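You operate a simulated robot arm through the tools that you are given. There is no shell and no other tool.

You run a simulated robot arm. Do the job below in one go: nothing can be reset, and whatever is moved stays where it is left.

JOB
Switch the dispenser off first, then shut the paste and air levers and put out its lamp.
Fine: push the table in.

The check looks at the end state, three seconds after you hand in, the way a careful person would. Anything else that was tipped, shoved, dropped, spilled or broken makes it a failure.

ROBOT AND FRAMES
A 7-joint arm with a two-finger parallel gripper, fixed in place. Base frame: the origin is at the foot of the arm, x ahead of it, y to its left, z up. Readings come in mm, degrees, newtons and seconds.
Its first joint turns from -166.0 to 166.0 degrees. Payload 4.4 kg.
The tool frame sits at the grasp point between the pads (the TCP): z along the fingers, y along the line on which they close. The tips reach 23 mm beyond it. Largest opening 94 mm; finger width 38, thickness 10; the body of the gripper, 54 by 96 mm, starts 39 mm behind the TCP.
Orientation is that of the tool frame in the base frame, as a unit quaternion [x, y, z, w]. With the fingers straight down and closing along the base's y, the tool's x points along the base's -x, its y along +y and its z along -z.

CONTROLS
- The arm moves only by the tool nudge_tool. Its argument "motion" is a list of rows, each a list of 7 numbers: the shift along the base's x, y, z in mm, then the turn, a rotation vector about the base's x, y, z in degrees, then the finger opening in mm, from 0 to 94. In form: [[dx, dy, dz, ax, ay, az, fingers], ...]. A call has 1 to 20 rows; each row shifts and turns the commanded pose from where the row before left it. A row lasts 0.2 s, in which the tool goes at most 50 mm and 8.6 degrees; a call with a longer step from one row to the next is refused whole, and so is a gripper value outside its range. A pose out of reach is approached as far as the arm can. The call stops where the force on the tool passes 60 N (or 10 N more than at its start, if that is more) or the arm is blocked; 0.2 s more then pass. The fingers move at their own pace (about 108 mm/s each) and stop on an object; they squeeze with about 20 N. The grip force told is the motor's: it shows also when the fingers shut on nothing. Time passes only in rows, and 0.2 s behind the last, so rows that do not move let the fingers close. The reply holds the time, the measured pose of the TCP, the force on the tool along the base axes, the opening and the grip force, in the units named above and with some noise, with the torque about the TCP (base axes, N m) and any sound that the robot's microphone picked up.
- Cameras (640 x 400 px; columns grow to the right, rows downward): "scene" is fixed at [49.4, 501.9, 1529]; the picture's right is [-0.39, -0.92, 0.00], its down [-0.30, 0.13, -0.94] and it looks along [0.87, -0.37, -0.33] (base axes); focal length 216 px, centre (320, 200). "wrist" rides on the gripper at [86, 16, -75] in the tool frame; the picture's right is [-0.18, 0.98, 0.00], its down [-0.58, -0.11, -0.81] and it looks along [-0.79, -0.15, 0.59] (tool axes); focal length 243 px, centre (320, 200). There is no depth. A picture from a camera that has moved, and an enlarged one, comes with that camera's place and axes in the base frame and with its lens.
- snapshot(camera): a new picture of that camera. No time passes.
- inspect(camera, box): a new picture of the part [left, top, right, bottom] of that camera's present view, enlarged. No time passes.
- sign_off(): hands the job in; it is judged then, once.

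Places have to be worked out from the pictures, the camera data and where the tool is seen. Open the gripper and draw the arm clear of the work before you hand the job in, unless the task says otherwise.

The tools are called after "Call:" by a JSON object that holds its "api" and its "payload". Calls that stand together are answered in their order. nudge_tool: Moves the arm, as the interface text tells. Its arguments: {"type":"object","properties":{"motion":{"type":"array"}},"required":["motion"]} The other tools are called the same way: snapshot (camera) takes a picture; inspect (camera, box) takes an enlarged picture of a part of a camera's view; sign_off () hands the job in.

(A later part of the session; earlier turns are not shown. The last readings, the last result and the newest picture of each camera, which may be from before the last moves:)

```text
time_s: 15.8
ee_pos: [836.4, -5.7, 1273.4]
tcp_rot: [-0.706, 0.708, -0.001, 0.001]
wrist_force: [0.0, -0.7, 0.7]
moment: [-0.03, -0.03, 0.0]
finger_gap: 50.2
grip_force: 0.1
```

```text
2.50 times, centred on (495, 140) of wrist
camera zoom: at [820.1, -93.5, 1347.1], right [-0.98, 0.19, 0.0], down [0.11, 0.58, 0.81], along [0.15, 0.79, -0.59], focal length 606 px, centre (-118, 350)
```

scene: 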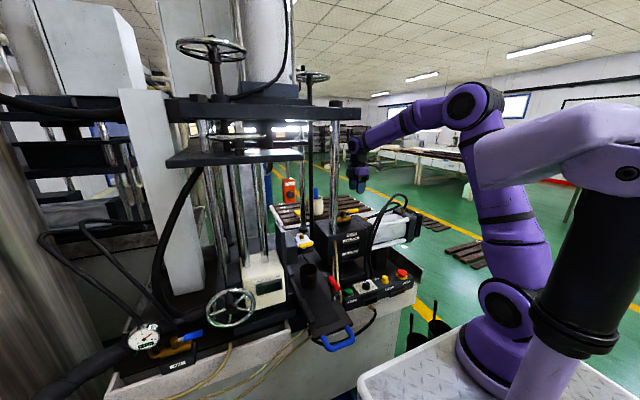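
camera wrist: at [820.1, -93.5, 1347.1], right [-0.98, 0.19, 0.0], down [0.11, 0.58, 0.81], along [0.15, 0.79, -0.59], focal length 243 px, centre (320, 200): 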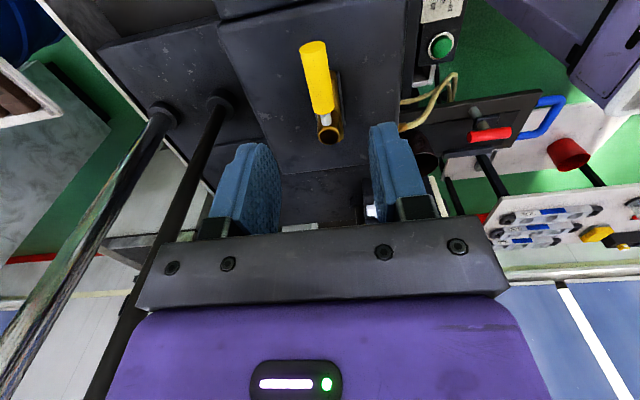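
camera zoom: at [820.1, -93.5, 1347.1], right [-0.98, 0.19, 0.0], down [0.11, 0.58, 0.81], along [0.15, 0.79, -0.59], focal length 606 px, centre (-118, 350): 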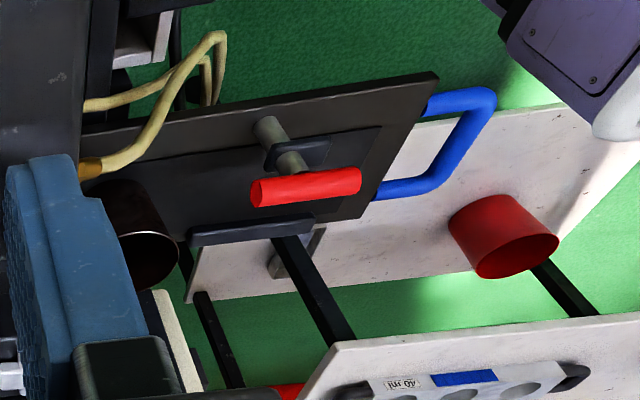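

Handle lies at x≈840 from y≈−21 to 29, z≈1157, hub at (839,52). I centre on it and descend to straddle it.

Call:
{"api": "nudge_tool", "payload": {"motion": [[3.5, 3.7, -30, 0, 0, 0, 50], [0, 0, -30, 0, 0, 0, 50], [0, 0, -30, 0, 0, 0, 50], [0, 0, -26, 0, 0, 0, 50], [0, 0, 0, 0, 0, 0, 50]]}}

Call:
{"api": "snapshot", "payload": {"camera": "wrist"}}

Call:
{"api": "inspect", "payload": {"camera": "scene", "box": [310, 150, 430, 230]}}

```text
time_s: 17.0
ee_pos: [839.2, -2.3, 1155.6]
tcp_rot: [-0.706, 0.709, -0.002, 0.001]
wrist_force: [-0.3, 0.3, 0.4]
moment: [0.0, 0.0, -0.06]
finger_gap: 50.1
grip_force: 0.1
```

```text
taken
camera wrist: at [823.3, -89.8, 1230.4], right [-0.98, 0.19, 0.0], down [0.11, 0.58, 0.81], along [0.15, 0.79, -0.59], focal length 243 px, centre (320, 200)
```

wrist: 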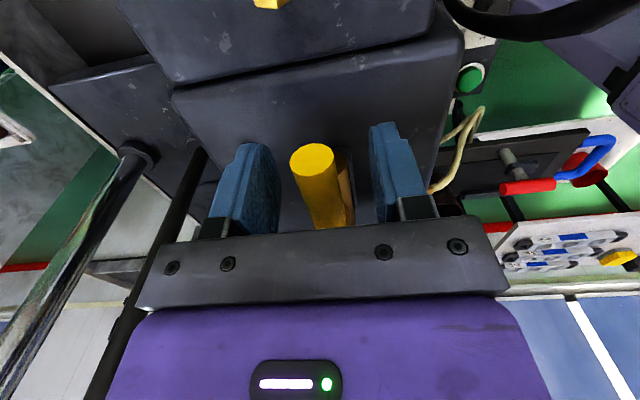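

```text
5.00 times, centred on (370, 190) of scene
camera zoom: at [49.4, 501.9, 1529.0], right [-0.39, -0.92, 0.0], down [-0.3, 0.13, -0.94], along [0.87, -0.37, -0.33], focal length 1081 px, centre (70, 250)
```

zoom: 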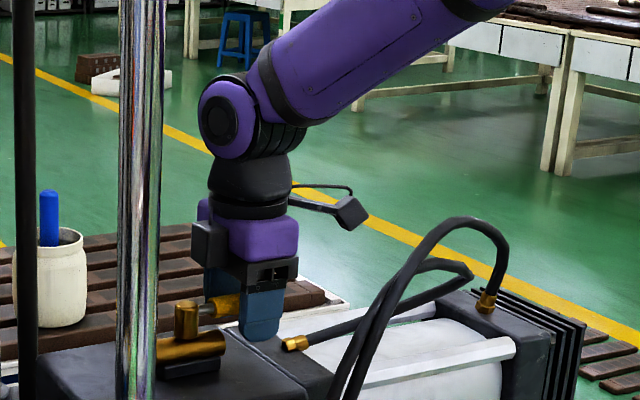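

The handle sits centred between the fingers with room below. I close loosely (22 mm) and try the first 16° clockwise (toward the robot), watching the force.

Call:
{"api": "nudge_tool", "payload": {"motion": [[0, 0, 0, 0, 0, 0, 22], [0, 0, 0, 0, 0, 0, 22], [-7.5, 0.5, 0, 0, 0, -8, 22], [-7.4, 1.6, 0, 0, 0, -8, 22]]}}

Call:
{"api": "snapshot", "payload": {"camera": "wrist"}}

Call:
{"api": "inspect", "payload": {"camera": "scene", "box": [310, 170, 390, 230]}}

```text
time_s: 18.0
ee_pos: [825.3, -1.8, 1155.6]
tcp_rot: [-0.598, 0.801, -0.002, 0.001]
wrist_force: [0.3, 0.8, 1.3]
moment: [0.03, -0.1, -0.01]
finger_gap: 22.3
grip_force: 0.5
```

```text
taken
camera wrist: at [785.2, -79.9, 1230.8], right [-0.89, 0.45, 0.0], down [0.27, 0.53, 0.81], along [0.37, 0.72, -0.59], focal length 243 px, centre (320, 200)
```

wrist: 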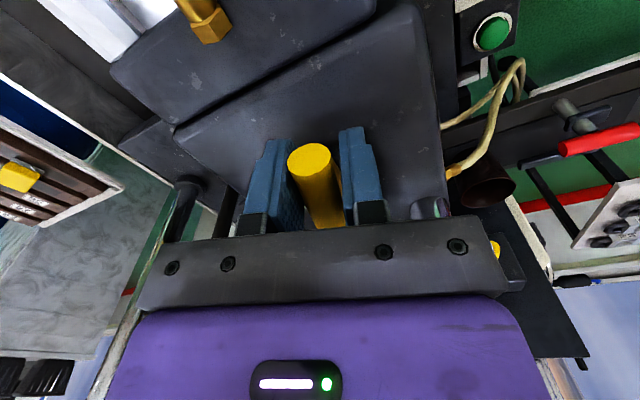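

```text
6.67 times, centred on (350, 200) of scene
camera zoom: at [49.4, 501.9, 1529.0], right [-0.39, -0.92, 0.0], down [-0.3, 0.13, -0.94], along [0.87, -0.37, -0.33], focal length 1442 px, centre (120, 200)
```

zoom: 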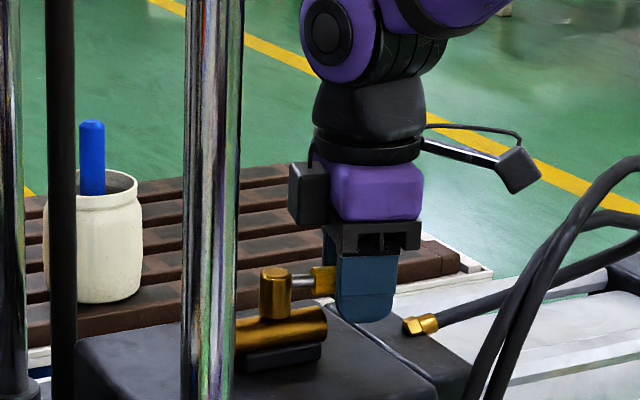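

The handle swings freely clockwise with almost no force. I continue the arc toward 90°, checking clearance to the chrome column at (770,133).

Call:
{"api": "nudge_tool", "payload": {"motion": [[-7.1, 2.6, 0, 0, 0, -8, 22], [-6.6, 3.5, 0, 0, 0, -8, 22], [-6.1, 4.4, 0, 0, 0, -8, 22], [-5.4, 5.3, 0, 0, 0, -8, 22], [-4.7, 5.9, 0, 0, 0, -8, 22], [-3.7, 6.5, 0, 0, 0, -8, 22]]}}

Call:
{"api": "snapshot", "payload": {"camera": "wrist"}}

Call:
{"api": "inspect", "payload": {"camera": "scene", "box": [310, 170, 390, 230]}}

```text
time_s: 19.4
ee_pos: [790.4, 26.6, 1156.8]
tcp_rot: [-0.22, 0.975, -0.002, 0.001]
wrist_force: [-0.3, -0.2, 0.2]
moment: [0.01, -0.01, 0.02]
finger_gap: 22.0
grip_force: 0.0
```

```text
taken
camera wrist: at [705.9, 3.7, 1230.7], right [-0.26, 0.97, 0.0], down [0.57, 0.15, 0.81], along [0.78, 0.21, -0.59], focal length 243 px, centre (320, 200)
```

wrist: 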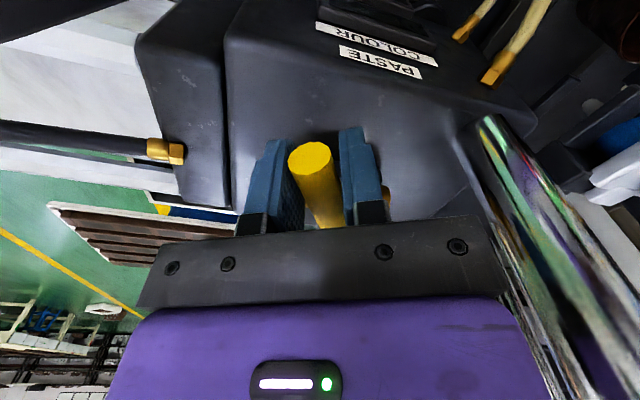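

```text
6.67 times, centred on (350, 200) of scene
camera zoom: at [49.4, 501.9, 1529.0], right [-0.39, -0.92, 0.0], down [-0.3, 0.13, -0.94], along [0.87, -0.37, -0.33], focal length 1442 px, centre (120, 200)
```

zoom: 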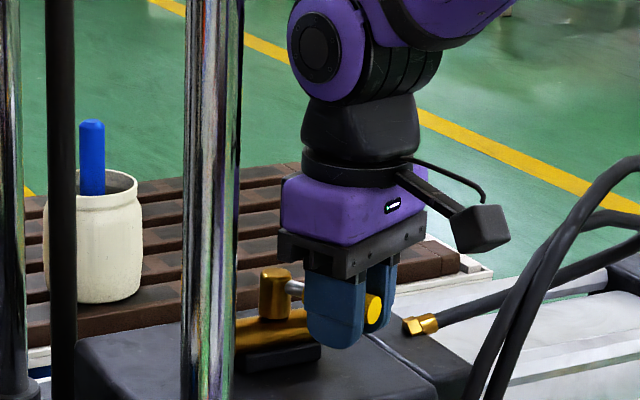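

All smooth at ~64°. I finish the last ~28° of the arc.

Call:
{"api": "nudge_tool", "payload": {"motion": [[-2.9, 7.0, 0, 0, 0, -8, 22], [-1.8, 7.3, 0, 0, 0, -8, 22], [-0.8, 7.5, 0, 0, 0, -8, 22], [0, 4, 0, 0, 0, -3, 22]]}}

Call:
{"api": "snapshot", "payload": {"camera": "wrist"}}

Call:
{"api": "inspect", "payload": {"camera": "scene", "box": [310, 170, 390, 230]}}

```text
time_s: 20.4
ee_pos: [786.0, 52.9, 1156.5]
tcp_rot: [0.012, 1.0, -0.001, 0.0]
wrist_force: [0.2, -0.5, -0.3]
moment: [-0.01, 0.01, -0.01]
finger_gap: 22.0
grip_force: 0.1
```

```text
taken
camera wrist: at [699.6, 71.1, 1230.7], right [0.21, 0.98, 0.0], down [0.58, -0.12, 0.81], along [0.79, -0.17, -0.59], focal length 243 px, centre (320, 200)
```

wrist: 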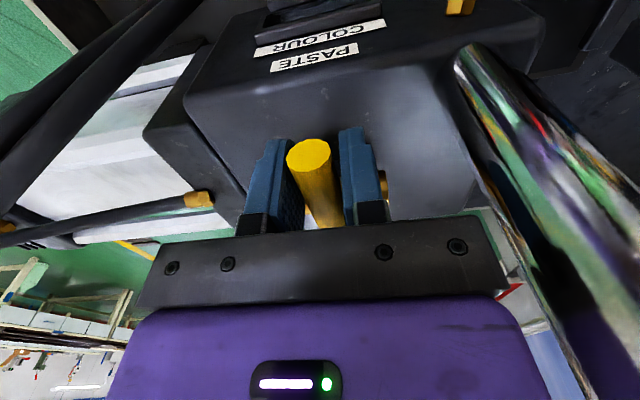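

```text
6.67 times, centred on (350, 200) of scene
camera zoom: at [49.4, 501.9, 1529.0], right [-0.39, -0.92, 0.0], down [-0.3, 0.13, -0.94], along [0.87, -0.37, -0.33], focal length 1442 px, centre (120, 200)
```

zoom: 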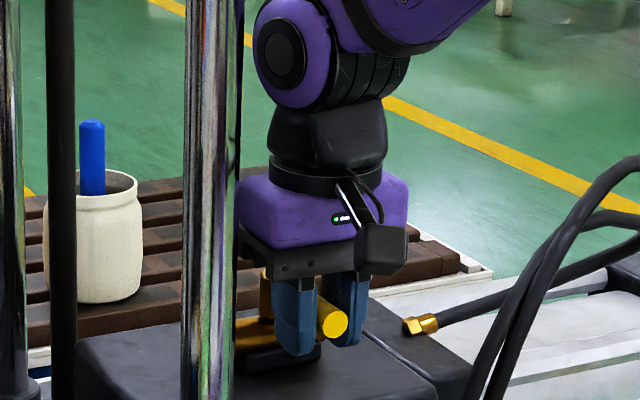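

The handle now points at the robot, perpendicular to its body. I nudge ~3 mm more to feel for the end stop.

Call:
{"api": "nudge_tool", "payload": {"motion": [[0, 1.5, 0, 0, 0, 0, 22], [0, 1.5, 0, 0, 0, 0, 22]]}}

Call:
{"api": "inspect", "payload": {"camera": "wrist", "box": [220, 120, 420, 240]}}

```text
time_s: 21.0
ee_pos: [784.3, 56.2, 1155.2]
tcp_rot: [0.012, 1.0, -0.002, 0.0]
wrist_force: [-1.1, -1.5, 0.6]
moment: [0.01, -0.01, 0.0]
finger_gap: 22.6
grip_force: 0.9
```

```text
3.20 times, centred on (320, 180) of wrist
camera zoom: at [699.9, 73.8, 1230.8], right [0.21, 0.98, 0.0], down [0.58, -0.12, 0.81], along [0.79, -0.17, -0.59], focal length 776 px, centre (320, 264)
```

zoom: 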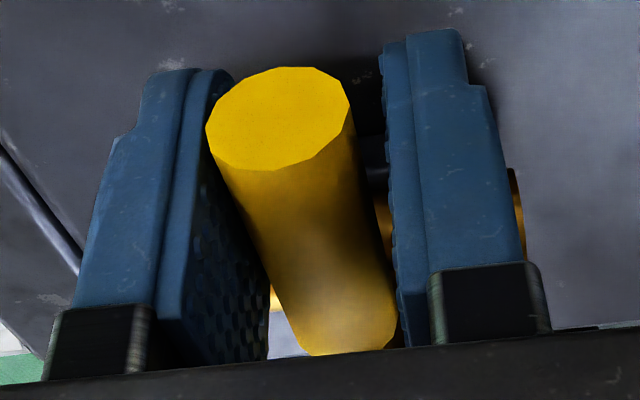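

Handle at ≈90° with first light contact (1.5 N). One more 2 mm push tells stop from friction.

Call:
{"api": "nudge_tool", "payload": {"motion": [[0, 1.5, 0, 0, 0, 0, 22], [0, 1, 0, 0, 0, 0, 22]]}}

Call:
{"api": "inspect", "payload": {"camera": "wrist", "box": [220, 120, 420, 240]}}

```text
time_s: 21.6
ee_pos: [785.6, 58.1, 1155.7]
tcp_rot: [0.012, 1.0, -0.001, 0.0]
wrist_force: [-0.4, -7.8, -3.8]
moment: [0.06, -0.09, 0.13]
finger_gap: 25.3
grip_force: 4.1
```

```text
3.20 times, centred on (320, 180) of wrist
camera zoom: at [700.0, 75.6, 1230.9], right [0.21, 0.98, 0.0], down [0.58, -0.12, 0.81], along [0.79, -0.17, -0.59], focal length 776 px, centre (320, 264)
```

zoom: 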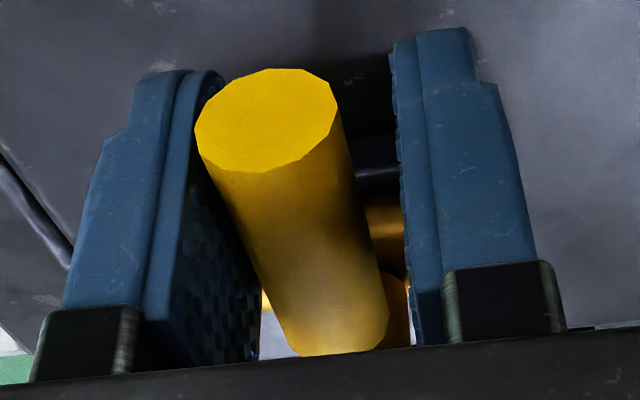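

The force climbed to 8 N with the handle at 90°: that's the closed stop. I back off 3 mm, lift clear, and retreat, heading to a viewpoint for the AIR valve.

Call:
{"api": "nudge_tool", "payload": {"motion": [[0, -3.5, 0, 0, 0, 0, 26], [0, 0, 30, 0, 0, 0, 30], [0, -4, 40, 0, 0, 0, 30], [0, -6, 44, 0, 0, 0, 30], [-40, -5, 0, 0, 0, 0, 20], [-45, 0, 0, 0, 0, 0, 0], [-45, 0, 0, 0, 0, 0, 0], [-45, 0, 10, 0, 0, 0, 0], [-45, 0, 20, 0, 0, 0, 0]]}}

Call:
{"api": "inspect", "payload": {"camera": "wrist", "box": [320, 120, 520, 220]}}

Call:
{"api": "inspect", "payload": {"camera": "scene", "box": [310, 170, 390, 230]}}

```text
time_s: 23.6
ee_pos: [564.5, 39.4, 1298.7]
tcp_rot: [0.012, 1.0, -0.002, -0.001]
wrist_force: [1.3, -0.2, -0.6]
moment: [-0.01, 0.07, 0.03]
finger_gap: 0.0
grip_force: 20.0
```

```text
3.20 times, centred on (420, 170) of wrist
camera zoom: at [479.0, 56.8, 1374.0], right [0.21, 0.98, 0.0], down [0.58, -0.12, 0.81], along [0.79, -0.17, -0.59], focal length 776 px, centre (0, 296)
```

zoom: 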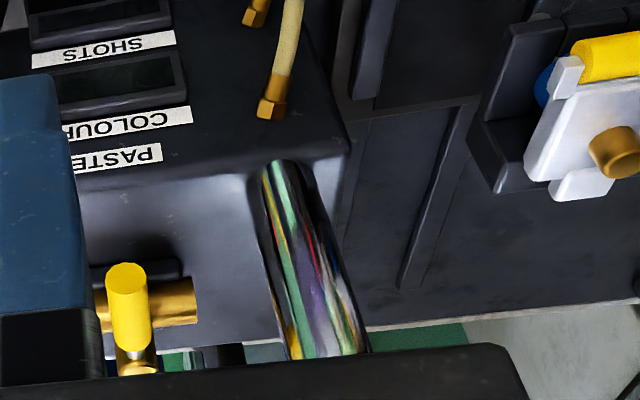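

```text
6.67 times, centred on (350, 200) of scene
camera zoom: at [49.4, 501.9, 1529.0], right [-0.39, -0.92, 0.0], down [-0.3, 0.13, -0.94], along [0.87, -0.37, -0.33], focal length 1442 px, centre (120, 200)
```

zoom: 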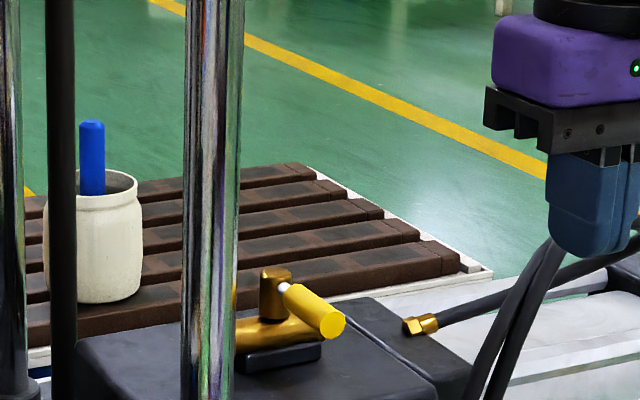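

Paste lever now stands perpendicular to its pipe: shut. Next I swing left (staying at x≤560 and high) to view the AIR valve.

Call:
{"api": "nudge_tool", "payload": {"motion": [[-13.7, 34.2, 4.3, 0, 0, 3.75, 0], [-13.7, 34.2, 4.3, 0, 0, 3.75, 0], [-13.7, 34.2, 4.3, 0, 0, 3.75, 0], [-13.7, 34.2, 4.3, 0, 0, 3.75, 0], [-13.7, 34.2, 4.3, 0, 0, 3.75, 0], [-13.7, 34.2, 4.3, 0, 0, 3.75, 0], [-13.7, 34.2, 4.3, 0, 0, 3.75, 0], [-13.7, 34.2, 4.3, 0, 0, 3.75, 0], [-13.7, 34.2, 4.3, 0, 0, 3.75, 0], [-13.7, 34.2, 4.3, 0, 0, 3.75, 0], [-13.7, 34.2, 4.3, 0, 0, 3.75, 0], [-13.7, 34.2, 4.3, 0, 0, 3.75, 0]]}}

Call:
{"api": "snapshot", "payload": {"camera": "wrist"}}

Call:
{"api": "snapshot", "payload": {"camera": "scene"}}

```text
time_s: 26.2
ee_pos: [400.2, 450.8, 1351.4]
tcp_rot: [-0.372, 0.928, -0.002, 0.001]
wrist_force: [0.1, -0.8, 0.2]
moment: [0.05, 0.02, 0.0]
finger_gap: 0.0
grip_force: 19.9
```

```text
taken
camera wrist: at [327.2, 401.7, 1427.2], right [-0.55, 0.84, 0.0], down [0.49, 0.32, 0.81], along [0.68, 0.44, -0.59], focal length 243 px, centre (320, 200)
```

wrist: 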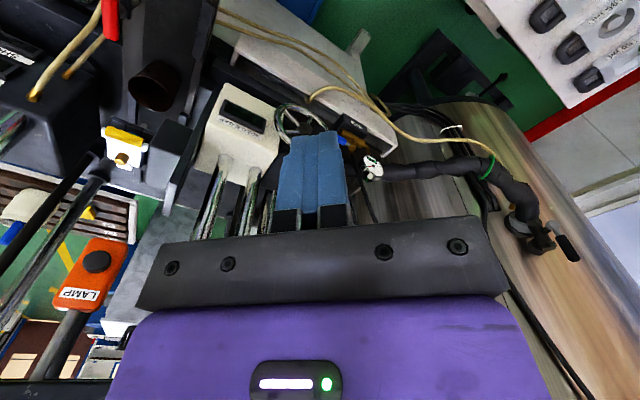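

```text
taken
```

scene: 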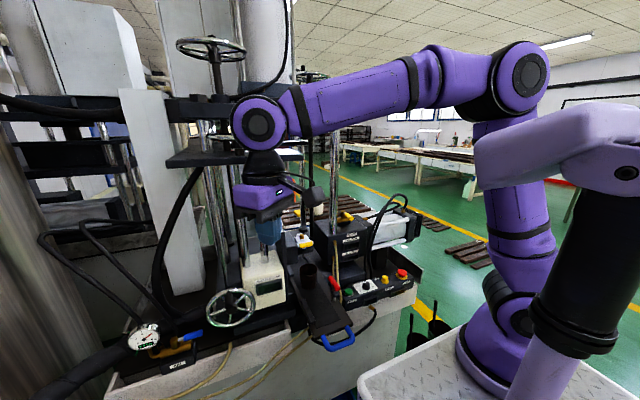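

Both the lamp box (left) and the AIR valve area (near the gauge) are in view; I zoom in on each.

Call:
{"api": "inspect", "payload": {"camera": "wrist", "box": [280, 80, 420, 190]}}

Call:
{"api": "inspect", "payload": {"camera": "wrist", "box": [20, 210, 150, 340]}}

Call:
{"api": "inspect", "payload": {"camera": "wrist", "box": [60, 0, 260, 210]}}

```text
3.64 times, centred on (350, 135) of wrist
camera zoom: at [327.2, 401.7, 1427.2], right [-0.55, 0.84, 0.0], down [0.49, 0.32, 0.81], along [0.68, 0.44, -0.59], focal length 882 px, centre (211, 436)
```

zoom: 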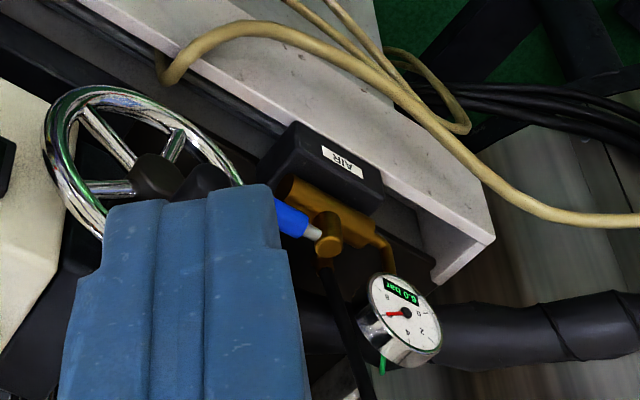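

```text
3.08 times, centred on (85, 275) of wrist
camera zoom: at [327.2, 401.7, 1427.2], right [-0.55, 0.84, 0.0], down [0.49, 0.32, 0.81], along [0.68, 0.44, -0.59], focal length 746 px, centre (1043, -31)
```

zoom: 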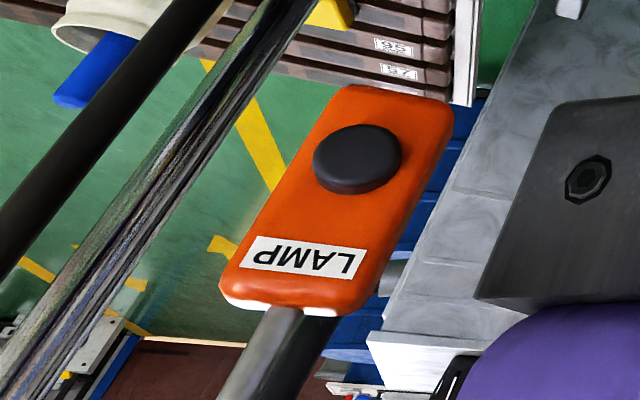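

```text
1.90 times, centred on (160, 105) of wrist
camera zoom: at [327.2, 401.7, 1427.2], right [-0.55, 0.84, 0.0], down [0.49, 0.32, 0.81], along [0.68, 0.44, -0.59], focal length 462 px, centre (625, 381)
```

zoom: 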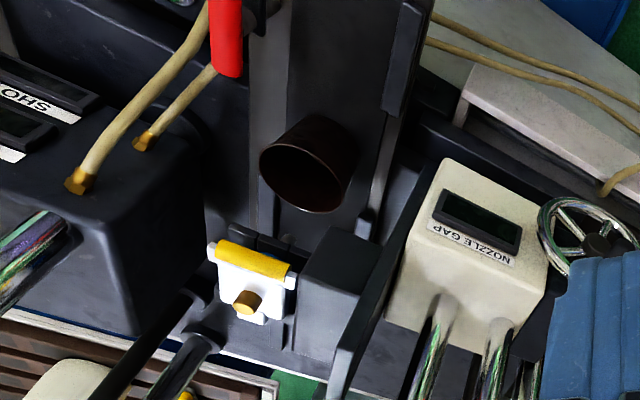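

The AIR valve hub is ≈(651,714,931), handle along −y to ≈(649,641), z≈923; the handwheel (~(636,556,990)) and gauge (~(648,781,967)) are close on both sides. I study that area at higher zoom before planning.

Call:
{"api": "inspect", "payload": {"camera": "scene", "box": [120, 270, 270, 380]}}

Call:
{"api": "inspect", "payload": {"camera": "scene", "box": [170, 270, 270, 340]}}

Call:
{"api": "inspect", "payload": {"camera": "scene", "box": [30, 200, 230, 370]}}

```text
3.64 times, centred on (195, 325) of scene
camera zoom: at [49.4, 501.9, 1529.0], right [-0.39, -0.92, 0.0], down [-0.3, 0.13, -0.94], along [0.87, -0.37, -0.33], focal length 786 px, centre (774, -254)
```

zoom: 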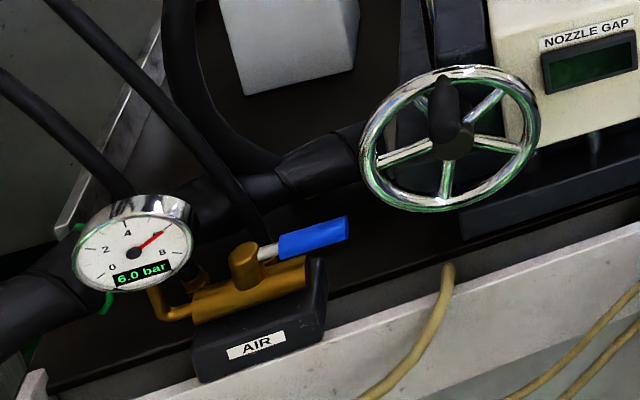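

```text
5.71 times, centred on (220, 305) of scene
camera zoom: at [49.4, 501.9, 1529.0], right [-0.39, -0.92, 0.0], down [-0.3, 0.13, -0.94], along [0.87, -0.37, -0.33], focal length 1236 px, centre (891, -400)
```

zoom: 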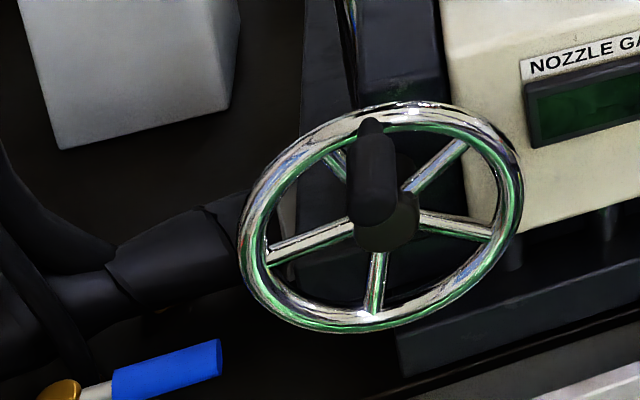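

```text
2.35 times, centred on (130, 285) of scene
camera zoom: at [49.4, 501.9, 1529.0], right [-0.39, -0.92, 0.0], down [-0.3, 0.13, -0.94], along [0.87, -0.37, -0.33], focal length 509 px, centre (767, 0)
```

zoom: 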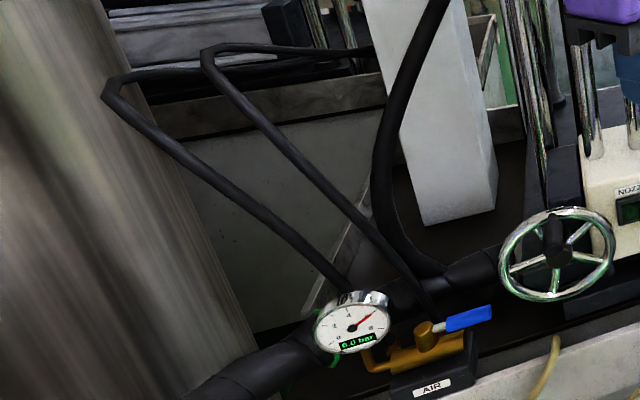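

The valve is hemmed in by the handwheel's crank (sticking ~80 mm toward the robot), a thick pipe behind, a thin hose near the hub, and the gauge. I move lower and nearer (still well in front, x≤450) for a precise view.

Call:
{"api": "nudge_tool", "payload": {"motion": [[8, 22, -28, 0, 0, -4.5, 0], [8, 22, -28, 0, 0, -4.5, 0], [8, 22, -28, 0, 0, -4.5, 0], [8, 22, -28, 0, 0, -4.5, 0], [8, 22, -28, 0, 0, -4.5, 0], [8, 22, -28, 0, 0, -4.5, 0]]}}

Call:
{"api": "snapshot", "payload": {"camera": "wrist"}}

Call:
{"api": "snapshot", "payload": {"camera": "scene"}}

```text
time_s: 27.6
ee_pos: [448.9, 580.7, 1183.7]
tcp_rot: [-0.144, 0.99, -0.001, -0.001]
wrist_force: [0.5, -0.1, 0.3]
moment: [0.03, 0.01, 0.0]
finger_gap: 0.0
grip_force: 20.4
```

```text
taken
camera wrist: at [361.5, 572.2, 1258.3], right [-0.1, 0.99, 0.0], down [0.59, 0.06, 0.81], along [0.8, 0.08, -0.59], focal length 243 px, centre (320, 200)
```

wrist: 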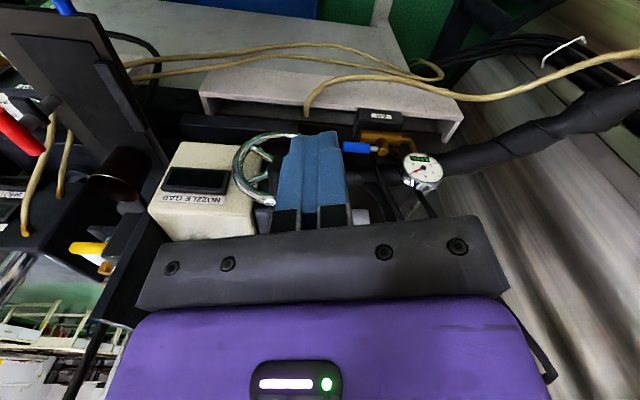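

```text
taken
```

scene: 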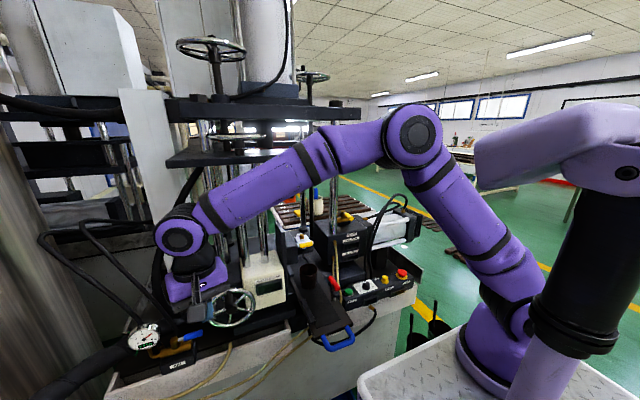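

Call:
{"api": "inspect", "payload": {"camera": "wrist", "box": [320, 90, 480, 220]}}

Call:
{"api": "inspect", "payload": {"camera": "wrist", "box": [340, 120, 420, 180]}}

Call:
{"api": "inspect", "payload": {"camera": "wrist", "box": [220, 100, 320, 220]}}

```text
3.08 times, centred on (400, 155) of wrist
camera zoom: at [361.5, 572.2, 1258.3], right [-0.1, 0.99, 0.0], down [0.59, 0.06, 0.81], along [0.8, 0.08, -0.59], focal length 746 px, centre (74, 338)
```

zoom: 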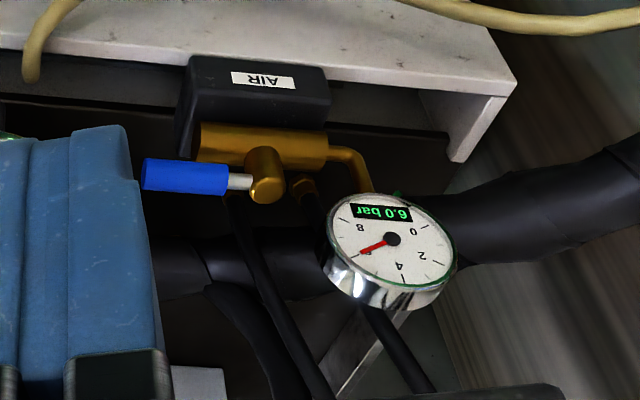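

```text
6.67 times, centred on (380, 150) of wrist
camera zoom: at [361.5, 572.2, 1258.3], right [-0.1, 0.99, 0.0], down [0.59, 0.06, 0.81], along [0.8, 0.08, -0.59], focal length 1618 px, centre (-80, 533)
```

zoom: 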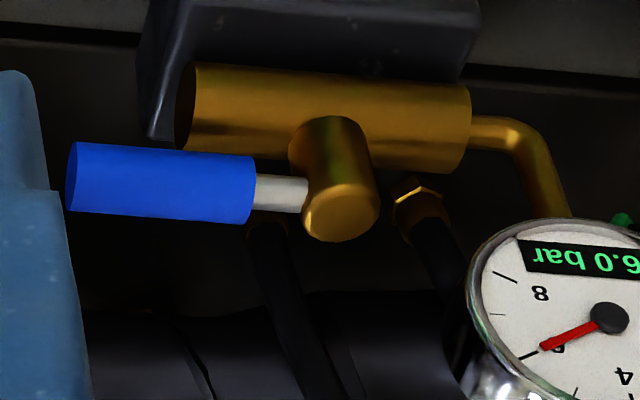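

```text
3.33 times, centred on (270, 160) of wrist
camera zoom: at [361.5, 572.2, 1258.3], right [-0.1, 0.99, 0.0], down [0.59, 0.06, 0.81], along [0.8, 0.08, -0.59], focal length 809 px, centre (487, 333)
```

zoom: 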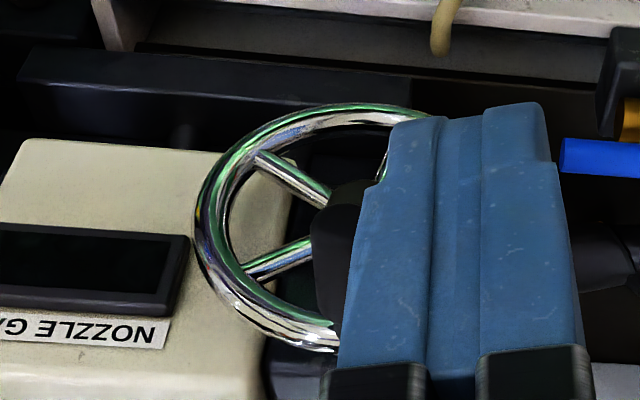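

I take tighter zooms on the handle, pipe behind it and the brass body beneath it, to measure the clearances exactly.

Call:
{"api": "inspect", "payload": {"camera": "scene", "box": [170, 310, 230, 350]}}

Call:
{"api": "inspect", "payload": {"camera": "wrist", "box": [338, 130, 402, 170]}}

Call:
{"api": "inspect", "payload": {"camera": "wrist", "box": [340, 140, 440, 200]}}

```text
10.00 times, centred on (200, 330) of scene
camera zoom: at [49.4, 501.9, 1529.0], right [-0.39, -0.92, 0.0], down [-0.3, 0.13, -0.94], along [0.87, -0.37, -0.33], focal length 2162 px, centre (1520, -1100)
```

zoom: 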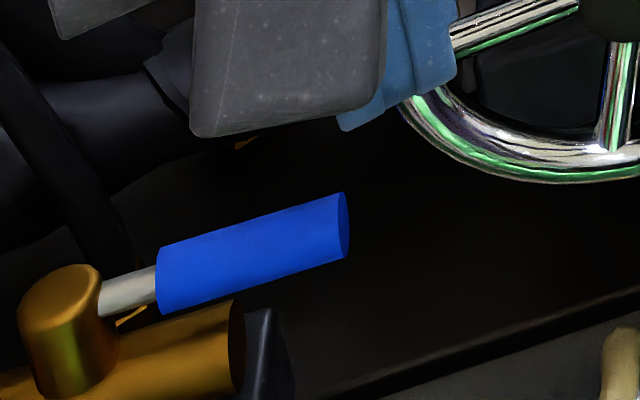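

```text
10.00 times, centred on (370, 150) of wrist
camera zoom: at [361.5, 572.2, 1258.3], right [-0.1, 0.99, 0.0], down [0.59, 0.06, 0.81], along [0.8, 0.08, -0.59], focal length 2426 px, centre (-180, 700)
```

zoom: 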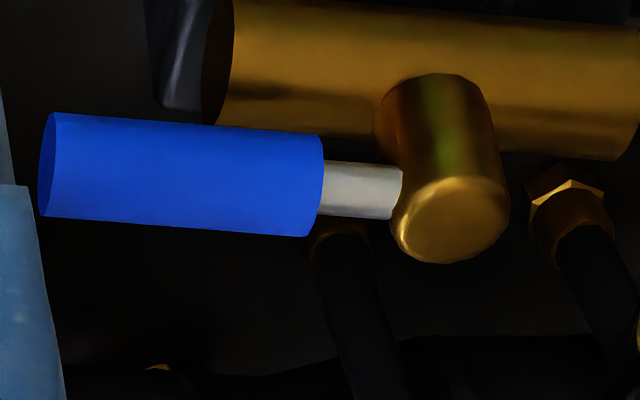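

```text
6.40 times, centred on (390, 170) of wrist
camera zoom: at [361.5, 572.2, 1258.3], right [-0.1, 0.99, 0.0], down [0.59, 0.06, 0.81], along [0.8, 0.08, -0.59], focal length 1553 px, centre (-128, 392)
```

zoom: 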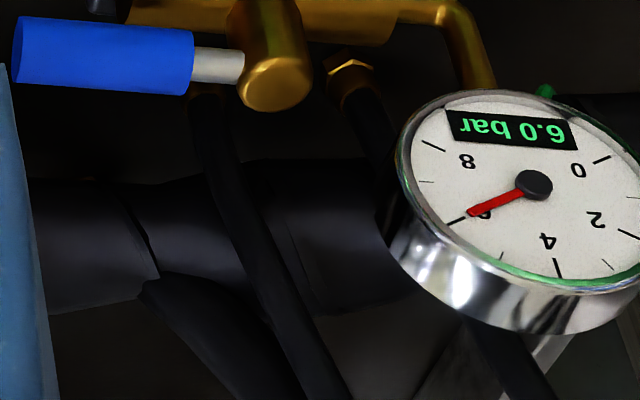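

The pipe's depth is still uncertain from these nearly collinear views, so I tilt the camera for a steeper look at the valve from above.

Call:
{"api": "nudge_tool", "payload": {"motion": [[14, 1, 6, 0, 5, 0, 0], [14, 1, 6, 0, 5, 0, 0], [14, 1, 6, 0, 5, 0, 0], [14, 1, 6, 0, 5, 0, 0], [14, 1, 6, 0, 5, 0, 0]]}}

Call:
{"api": "snapshot", "payload": {"camera": "wrist"}}

Call:
{"api": "inspect", "payload": {"camera": "wrist", "box": [340, 90, 480, 230]}}

```text
time_s: 28.8
ee_pos: [518.8, 587.1, 1214.0]
tcp_rot: [-0.142, 0.966, 0.03, -0.214]
wrist_force: [-0.4, -0.1, 0.3]
moment: [0.03, -0.03, -0.04]
finger_gap: 0.1
grip_force: 20.0
```

```text
taken
camera wrist: at [471.8, 577.9, 1319.1], right [-0.1, 0.99, 0.04], down [0.87, 0.06, 0.48], along [0.48, 0.08, -0.88], focal length 243 px, centre (320, 200)
```

wrist: 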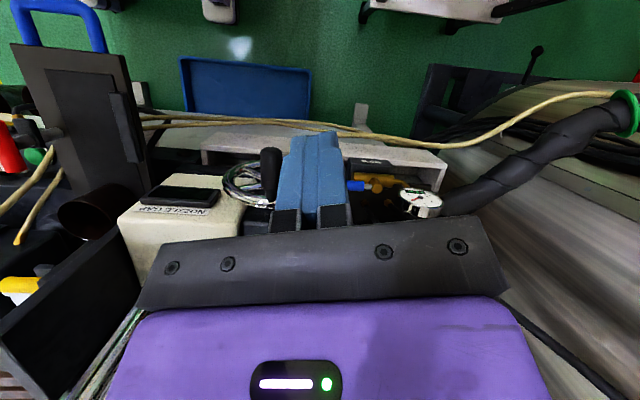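

```text
2.86 times, centred on (410, 160) of wrist
camera zoom: at [471.8, 577.9, 1319.1], right [-0.1, 0.99, 0.04], down [0.87, 0.06, 0.48], along [0.48, 0.08, -0.88], focal length 693 px, centre (63, 314)
```

zoom: 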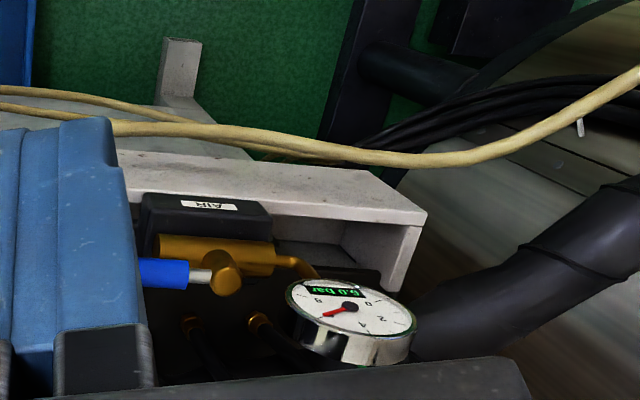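

The steeper view shows the AIR block behind the white rail and free space around the handle; the palm still hides the pipe, so I tilt 20° more while lowering a little.

Call:
{"api": "nudge_tool", "payload": {"motion": [[4, -2, -14, 0, 5, 0, 0], [4, -2, -14, 0, 5, 0, 0], [4, -2, -14, 0, 5, 0, 0], [4, -2, -14, 0, 5, 0, 0]]}}

Call:
{"api": "snapshot", "payload": {"camera": "wrist"}}

Call:
{"api": "inspect", "payload": {"camera": "wrist", "box": [340, 60, 480, 220]}}

Call:
{"api": "snapshot", "payload": {"camera": "scene"}}

```text
time_s: 29.8
ee_pos: [535.8, 579.7, 1157.1]
tcp_rot: [-0.134, 0.914, 0.054, -0.379]
wrist_force: [-0.1, -0.1, 1.4]
moment: [0.0, 0.01, 0.04]
finger_gap: 0.0
grip_force: 19.7
```

```text
taken
camera wrist: at [526.2, 569.3, 1272.9], right [-0.08, 0.99, 0.07], down [0.99, 0.06, 0.15], along [0.15, 0.08, -0.99], focal length 243 px, centre (320, 200)
```

wrist: 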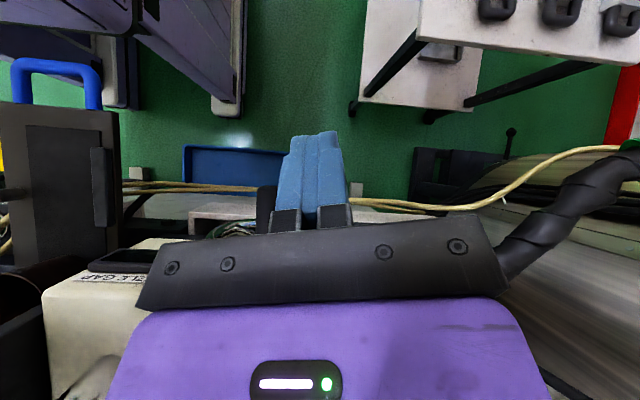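

```text
2.50 times, centred on (410, 140) of wrist
camera zoom: at [526.2, 569.3, 1272.9], right [-0.08, 0.99, 0.07], down [0.99, 0.06, 0.15], along [0.15, 0.08, -0.99], focal length 606 px, centre (95, 350)
```

zoom: 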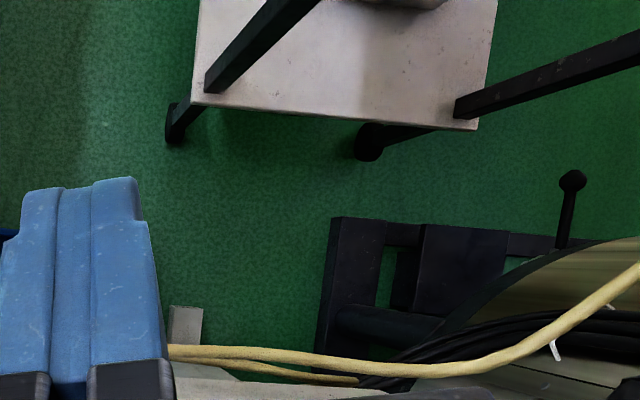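

```text
taken
```

scene: 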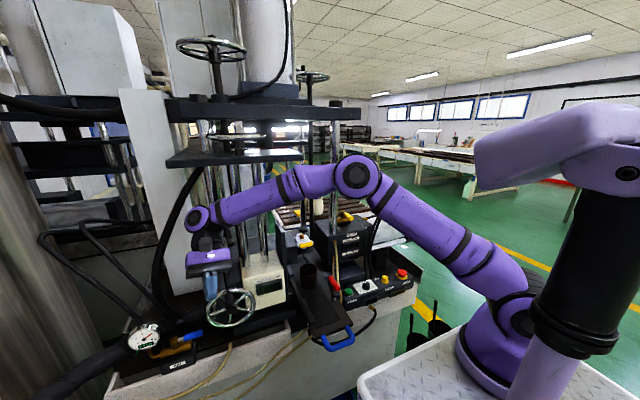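

The valve slipped behind the palm in that view; I tilt back 20° and shift forward to see the area behind the handle.

Call:
{"api": "nudge_tool", "payload": {"motion": [[3, 5, 6, 0, -5, 0, 0], [3, 5, 6, 0, -5, 0, 0], [3, 5, 6, 0, -5, 0, 0], [3, 5, 6, 0, -5, 0, 0]]}}

Call:
{"api": "inspect", "payload": {"camera": "wrist", "box": [350, 120, 450, 220]}}

Call:
{"api": "inspect", "payload": {"camera": "wrist", "box": [220, 100, 420, 220]}}

```text
time_s: 30.8
ee_pos: [549.0, 599.9, 1180.7]
tcp_rot: [-0.142, 0.966, 0.03, -0.213]
wrist_force: [0.4, -0.4, 0.0]
moment: [0.03, 0.03, -0.01]
finger_gap: 0.0
grip_force: 20.4
```

```text
4.00 times, centred on (400, 170) of wrist
camera zoom: at [500.5, 589.5, 1286.2], right [-0.1, 0.99, 0.04], down [0.87, 0.06, 0.48], along [0.48, 0.08, -0.87], focal length 970 px, centre (0, 320)
```

zoom: 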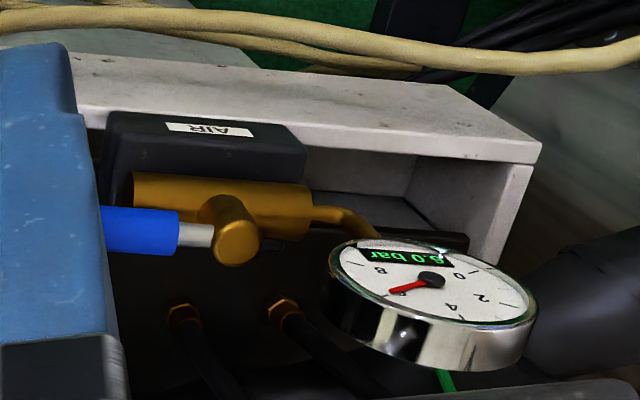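

```text
3.20 times, centred on (320, 160) of wrist
camera zoom: at [500.5, 589.5, 1286.2], right [-0.1, 0.99, 0.04], down [0.87, 0.06, 0.48], along [0.48, 0.08, -0.87], focal length 776 px, centre (320, 328)
```

zoom: 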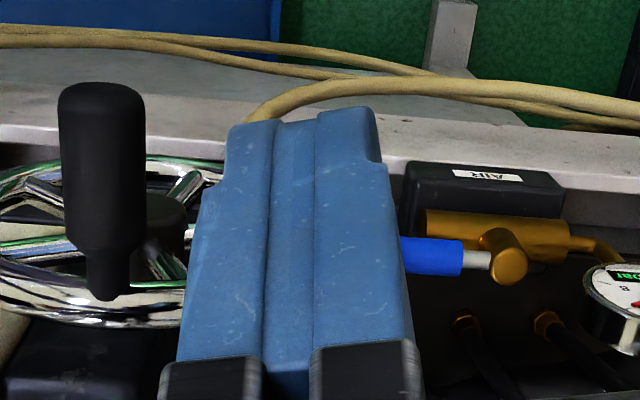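

Now it's clear: the thick pipe is well back (x≳740), and hose fittings sit behind the hub at ≈(705,714); the handle spans (655, 643–694, z 919), hub (656,716.5). So there is room to put closed fingers behind the handle; I untilt and move above (689,662).

Call:
{"api": "nudge_tool", "payload": {"motion": [[16, 8, 0, 0, -5, 0, 0], [16, 8, 0, 0, -5, 0, 0], [16, 8, 0, 0, -5, 0, 0], [16, 8, 0, 0, -5, 0, 0], [16, 8, 0, 0, -5, 0, 0], [15, 6, -20, 0, 0, -5.5, 0], [15, 6, -20, 0, 0, -5.5, 0], [15, 6, -20, 0, 0, -5.5, 0], [15, 4, -21, 0, 0, 0, 0]]}}

Call:
{"api": "snapshot", "payload": {"camera": "wrist"}}

Call:
{"api": "snapshot", "payload": {"camera": "scene"}}

```text
time_s: 32.8
ee_pos: [686.2, 660.4, 1101.1]
tcp_rot: [-0.002, 1.0, -0.001, 0.001]
wrist_force: [-0.5, -0.8, 0.9]
moment: [0.0, -0.03, 0.01]
finger_gap: 0.0
grip_force: 20.0
```

```text
taken
camera wrist: at [601.2, 676.3, 1176.2], right [0.18, 0.98, 0.0], down [0.58, -0.11, 0.81], along [0.79, -0.15, -0.59], focal length 243 px, centre (320, 200)
```

wrist: 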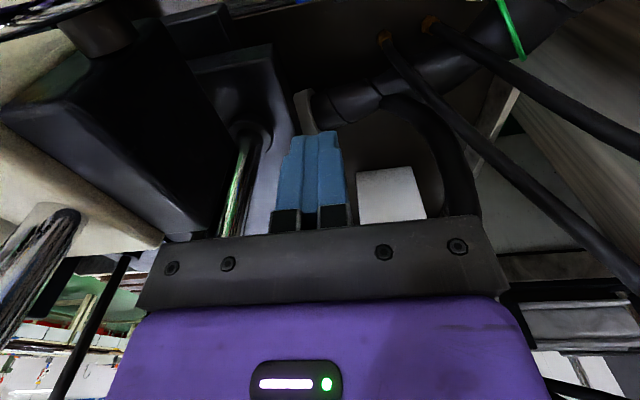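

```text
taken
```

scene: 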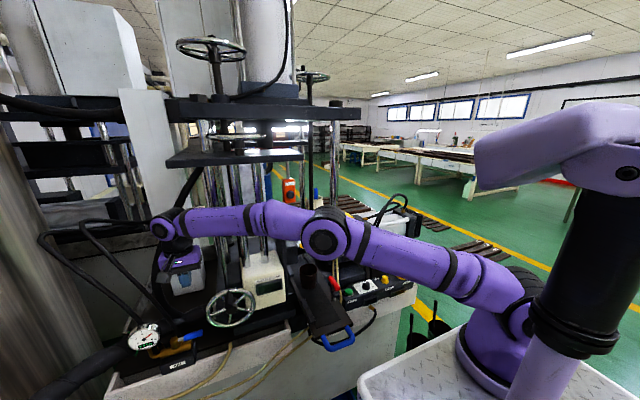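

The spot below the fingers (689,662) is bare dark deck; handle lies just in front. I descend partway to z≈985 and verify visually against the handle.

Call:
{"api": "nudge_tool", "payload": {"motion": [[4, 1, -38, 0, 0, 0, 0], [0, 0, -38, 0, 0, 0, 0], [0, 0, -38, 0, 0, 0, 0], [0, 0, 0, 0, 0, 0, 0]]}}

Call:
{"api": "inspect", "payload": {"camera": "scene", "box": [150, 260, 270, 360]}}

Call:
{"api": "snapshot", "payload": {"camera": "wrist"}}

```text
time_s: 33.8
ee_pos: [692.6, 662.2, 985.9]
tcp_rot: [-0.002, 1.0, -0.002, 0.0]
wrist_force: [-1.0, 0.3, -0.4]
moment: [-0.01, 0.05, -0.02]
finger_gap: 0.1
grip_force: 19.9
```

```text
4.00 times, centred on (210, 310) of scene
camera zoom: at [49.4, 501.9, 1529.0], right [-0.39, -0.92, 0.0], down [-0.3, 0.13, -0.94], along [0.87, -0.37, -0.33], focal length 865 px, centre (760, -240)
```

zoom: 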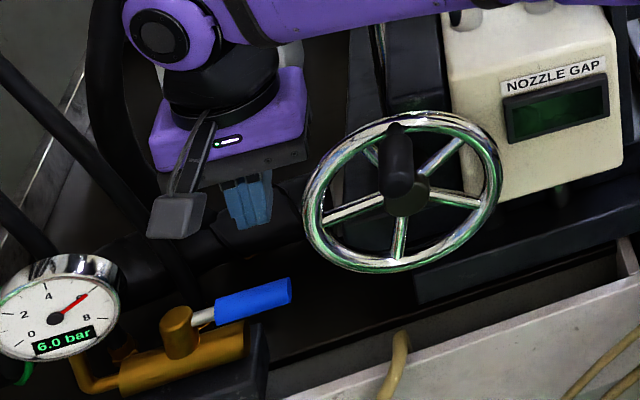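

```text
taken
camera wrist: at [605.1, 678.0, 1060.5], right [0.18, 0.98, 0.0], down [0.58, -0.1, 0.81], along [0.79, -0.15, -0.59], focal length 243 px, centre (320, 200)
```

wrist: 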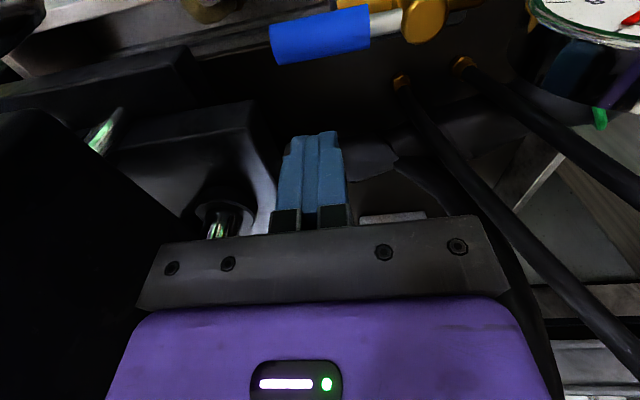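

Handle and hose fittings are where computed. Something boxy sits to the −y side; I zoom to check its clearance before lowering further.

Call:
{"api": "inspect", "payload": {"camera": "wrist", "box": [60, 40, 320, 260]}}

Call:
{"api": "inspect", "payload": {"camera": "scene", "box": [195, 290, 245, 330]}}

```text
1.82 times, centred on (190, 150) of wrist
camera zoom: at [605.1, 678.0, 1060.5], right [0.18, 0.98, 0.0], down [0.58, -0.1, 0.81], along [0.79, -0.15, -0.59], focal length 441 px, centre (556, 291)
```

zoom: 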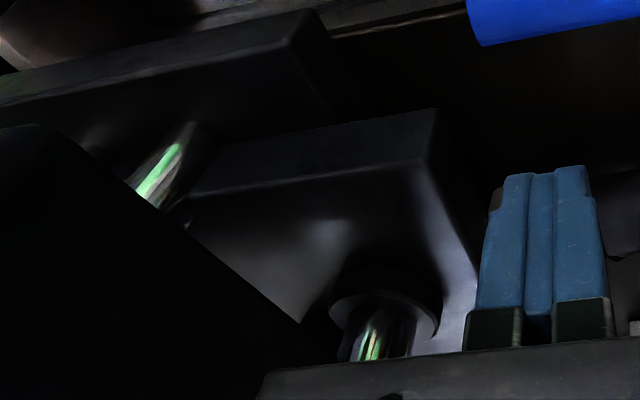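

```text
10.00 times, centred on (220, 310) of scene
camera zoom: at [49.4, 501.9, 1529.0], right [-0.39, -0.92, 0.0], down [-0.3, 0.13, -0.94], along [0.87, -0.37, -0.33], focal length 2162 px, centre (1320, -900)
```

zoom: 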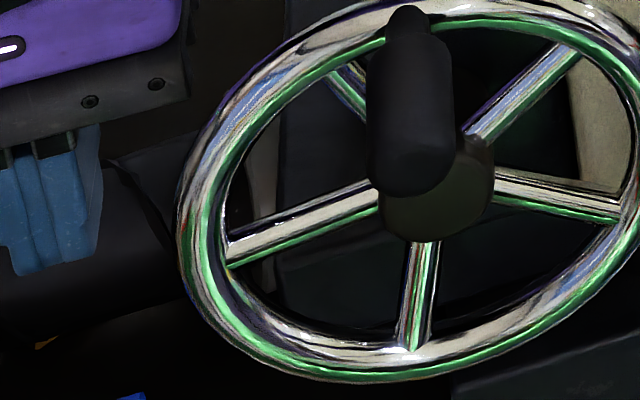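

The block on that side tops out at z≈926 and is clear. To keep the palm away from the handwheel and gauge through the whole swing, I'll yaw the tool +30°, working nearer the hub (ρ≈38 mm); I rotate now at a safe height.

Call:
{"api": "nudge_tool", "payload": {"motion": [[-0.6, 4.5, 4, 0, 0, 7.5, 0], [-0.6, 4.5, 4, 0, 0, 7.5, 0], [-0.6, 4.5, 4, 0, 0, 7.5, 0], [-0.8, 4.3, 2, 0, 0, 7.5, 0], [0, 0, 0, 0, 0, 0, 0]]}}

Call:
{"api": "snapshot", "payload": {"camera": "wrist"}}

Call:
{"api": "inspect", "payload": {"camera": "scene", "box": [130, 260, 270, 360]}}

```text
time_s: 35.0
ee_pos: [687.9, 681.5, 1001.0]
tcp_rot: [-0.261, 0.965, -0.001, 0.0]
wrist_force: [-0.3, 0.3, -0.1]
moment: [0.0, 0.0, 0.03]
finger_gap: 0.0
grip_force: 19.9
```

```text
taken
camera wrist: at [605.7, 650.6, 1075.3], right [-0.34, 0.94, 0.0], down [0.56, 0.2, 0.81], along [0.76, 0.27, -0.59], focal length 243 px, centre (320, 200)
```

wrist: 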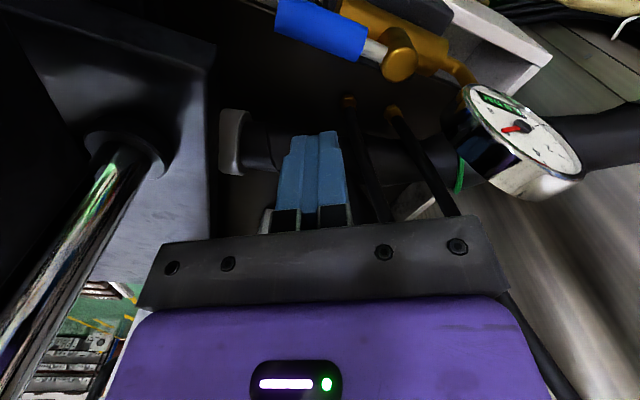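

```text
4.00 times, centred on (200, 310) of scene
camera zoom: at [49.4, 501.9, 1529.0], right [-0.39, -0.92, 0.0], down [-0.3, 0.13, -0.94], along [0.87, -0.37, -0.33], focal length 865 px, centre (800, -240)
```

zoom: 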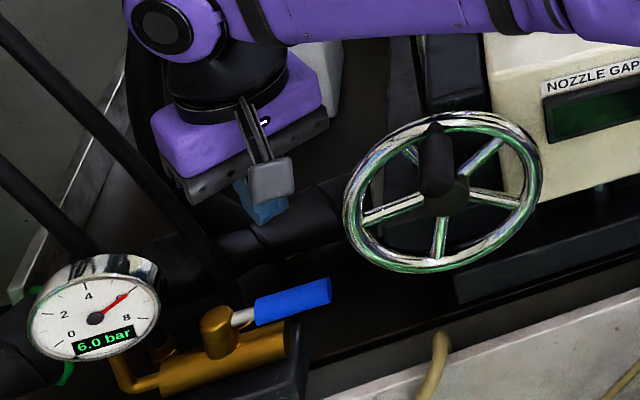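

Clearances look right in both views (hoses, wheel and gauge all free). I descend to z≈936 so the fingertips drop just behind the blue handle, above the brass body.

Call:
{"api": "nudge_tool", "payload": {"motion": [[1.8, -1.2, -22, 0, 0, 0, 0], [1.8, -1.3, -22, 0, 0, 0, 0], [0, 0, -21, 0, 0, 0, 0], [0, 0, 0, 0, 0, 0, 0]]}}

Call:
{"api": "snapshot", "payload": {"camera": "wrist"}}

Call:
{"api": "inspect", "payload": {"camera": "scene", "box": [140, 280, 260, 360]}}

```text
time_s: 36.0
ee_pos: [692.1, 678.9, 935.0]
tcp_rot: [-0.261, 0.965, -0.002, 0.001]
wrist_force: [-0.1, 0.5, -0.3]
moment: [-0.02, 0.01, -0.03]
finger_gap: 0.0
grip_force: 20.3
```

```text
taken
camera wrist: at [609.1, 648.1, 1009.9], right [-0.33, 0.94, 0.0], down [0.56, 0.2, 0.81], along [0.76, 0.27, -0.59], focal length 243 px, centre (320, 200)
```

wrist: 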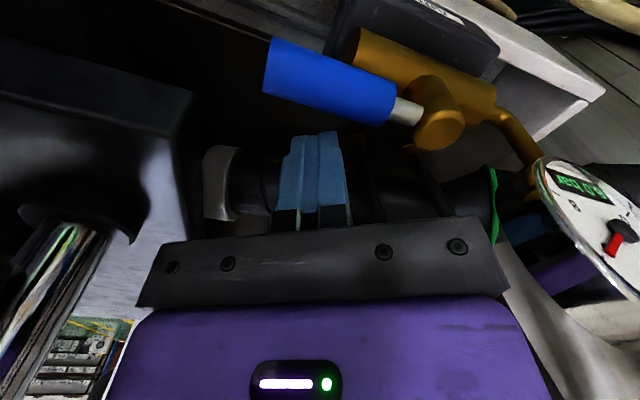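

```text
5.00 times, centred on (200, 320) of scene
camera zoom: at [49.4, 501.9, 1529.0], right [-0.39, -0.92, 0.0], down [-0.3, 0.13, -0.94], along [0.87, -0.37, -0.33], focal length 1081 px, centre (920, -400)
```

zoom: 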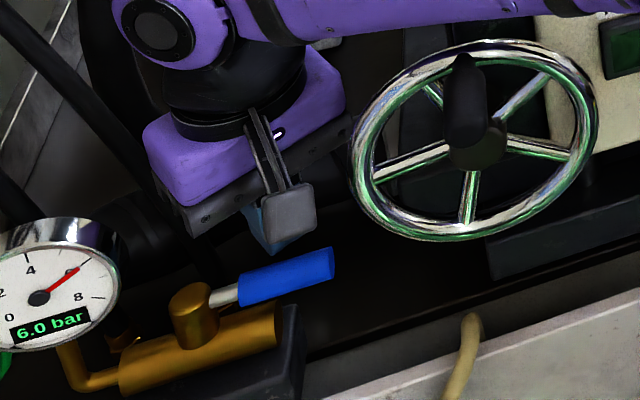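

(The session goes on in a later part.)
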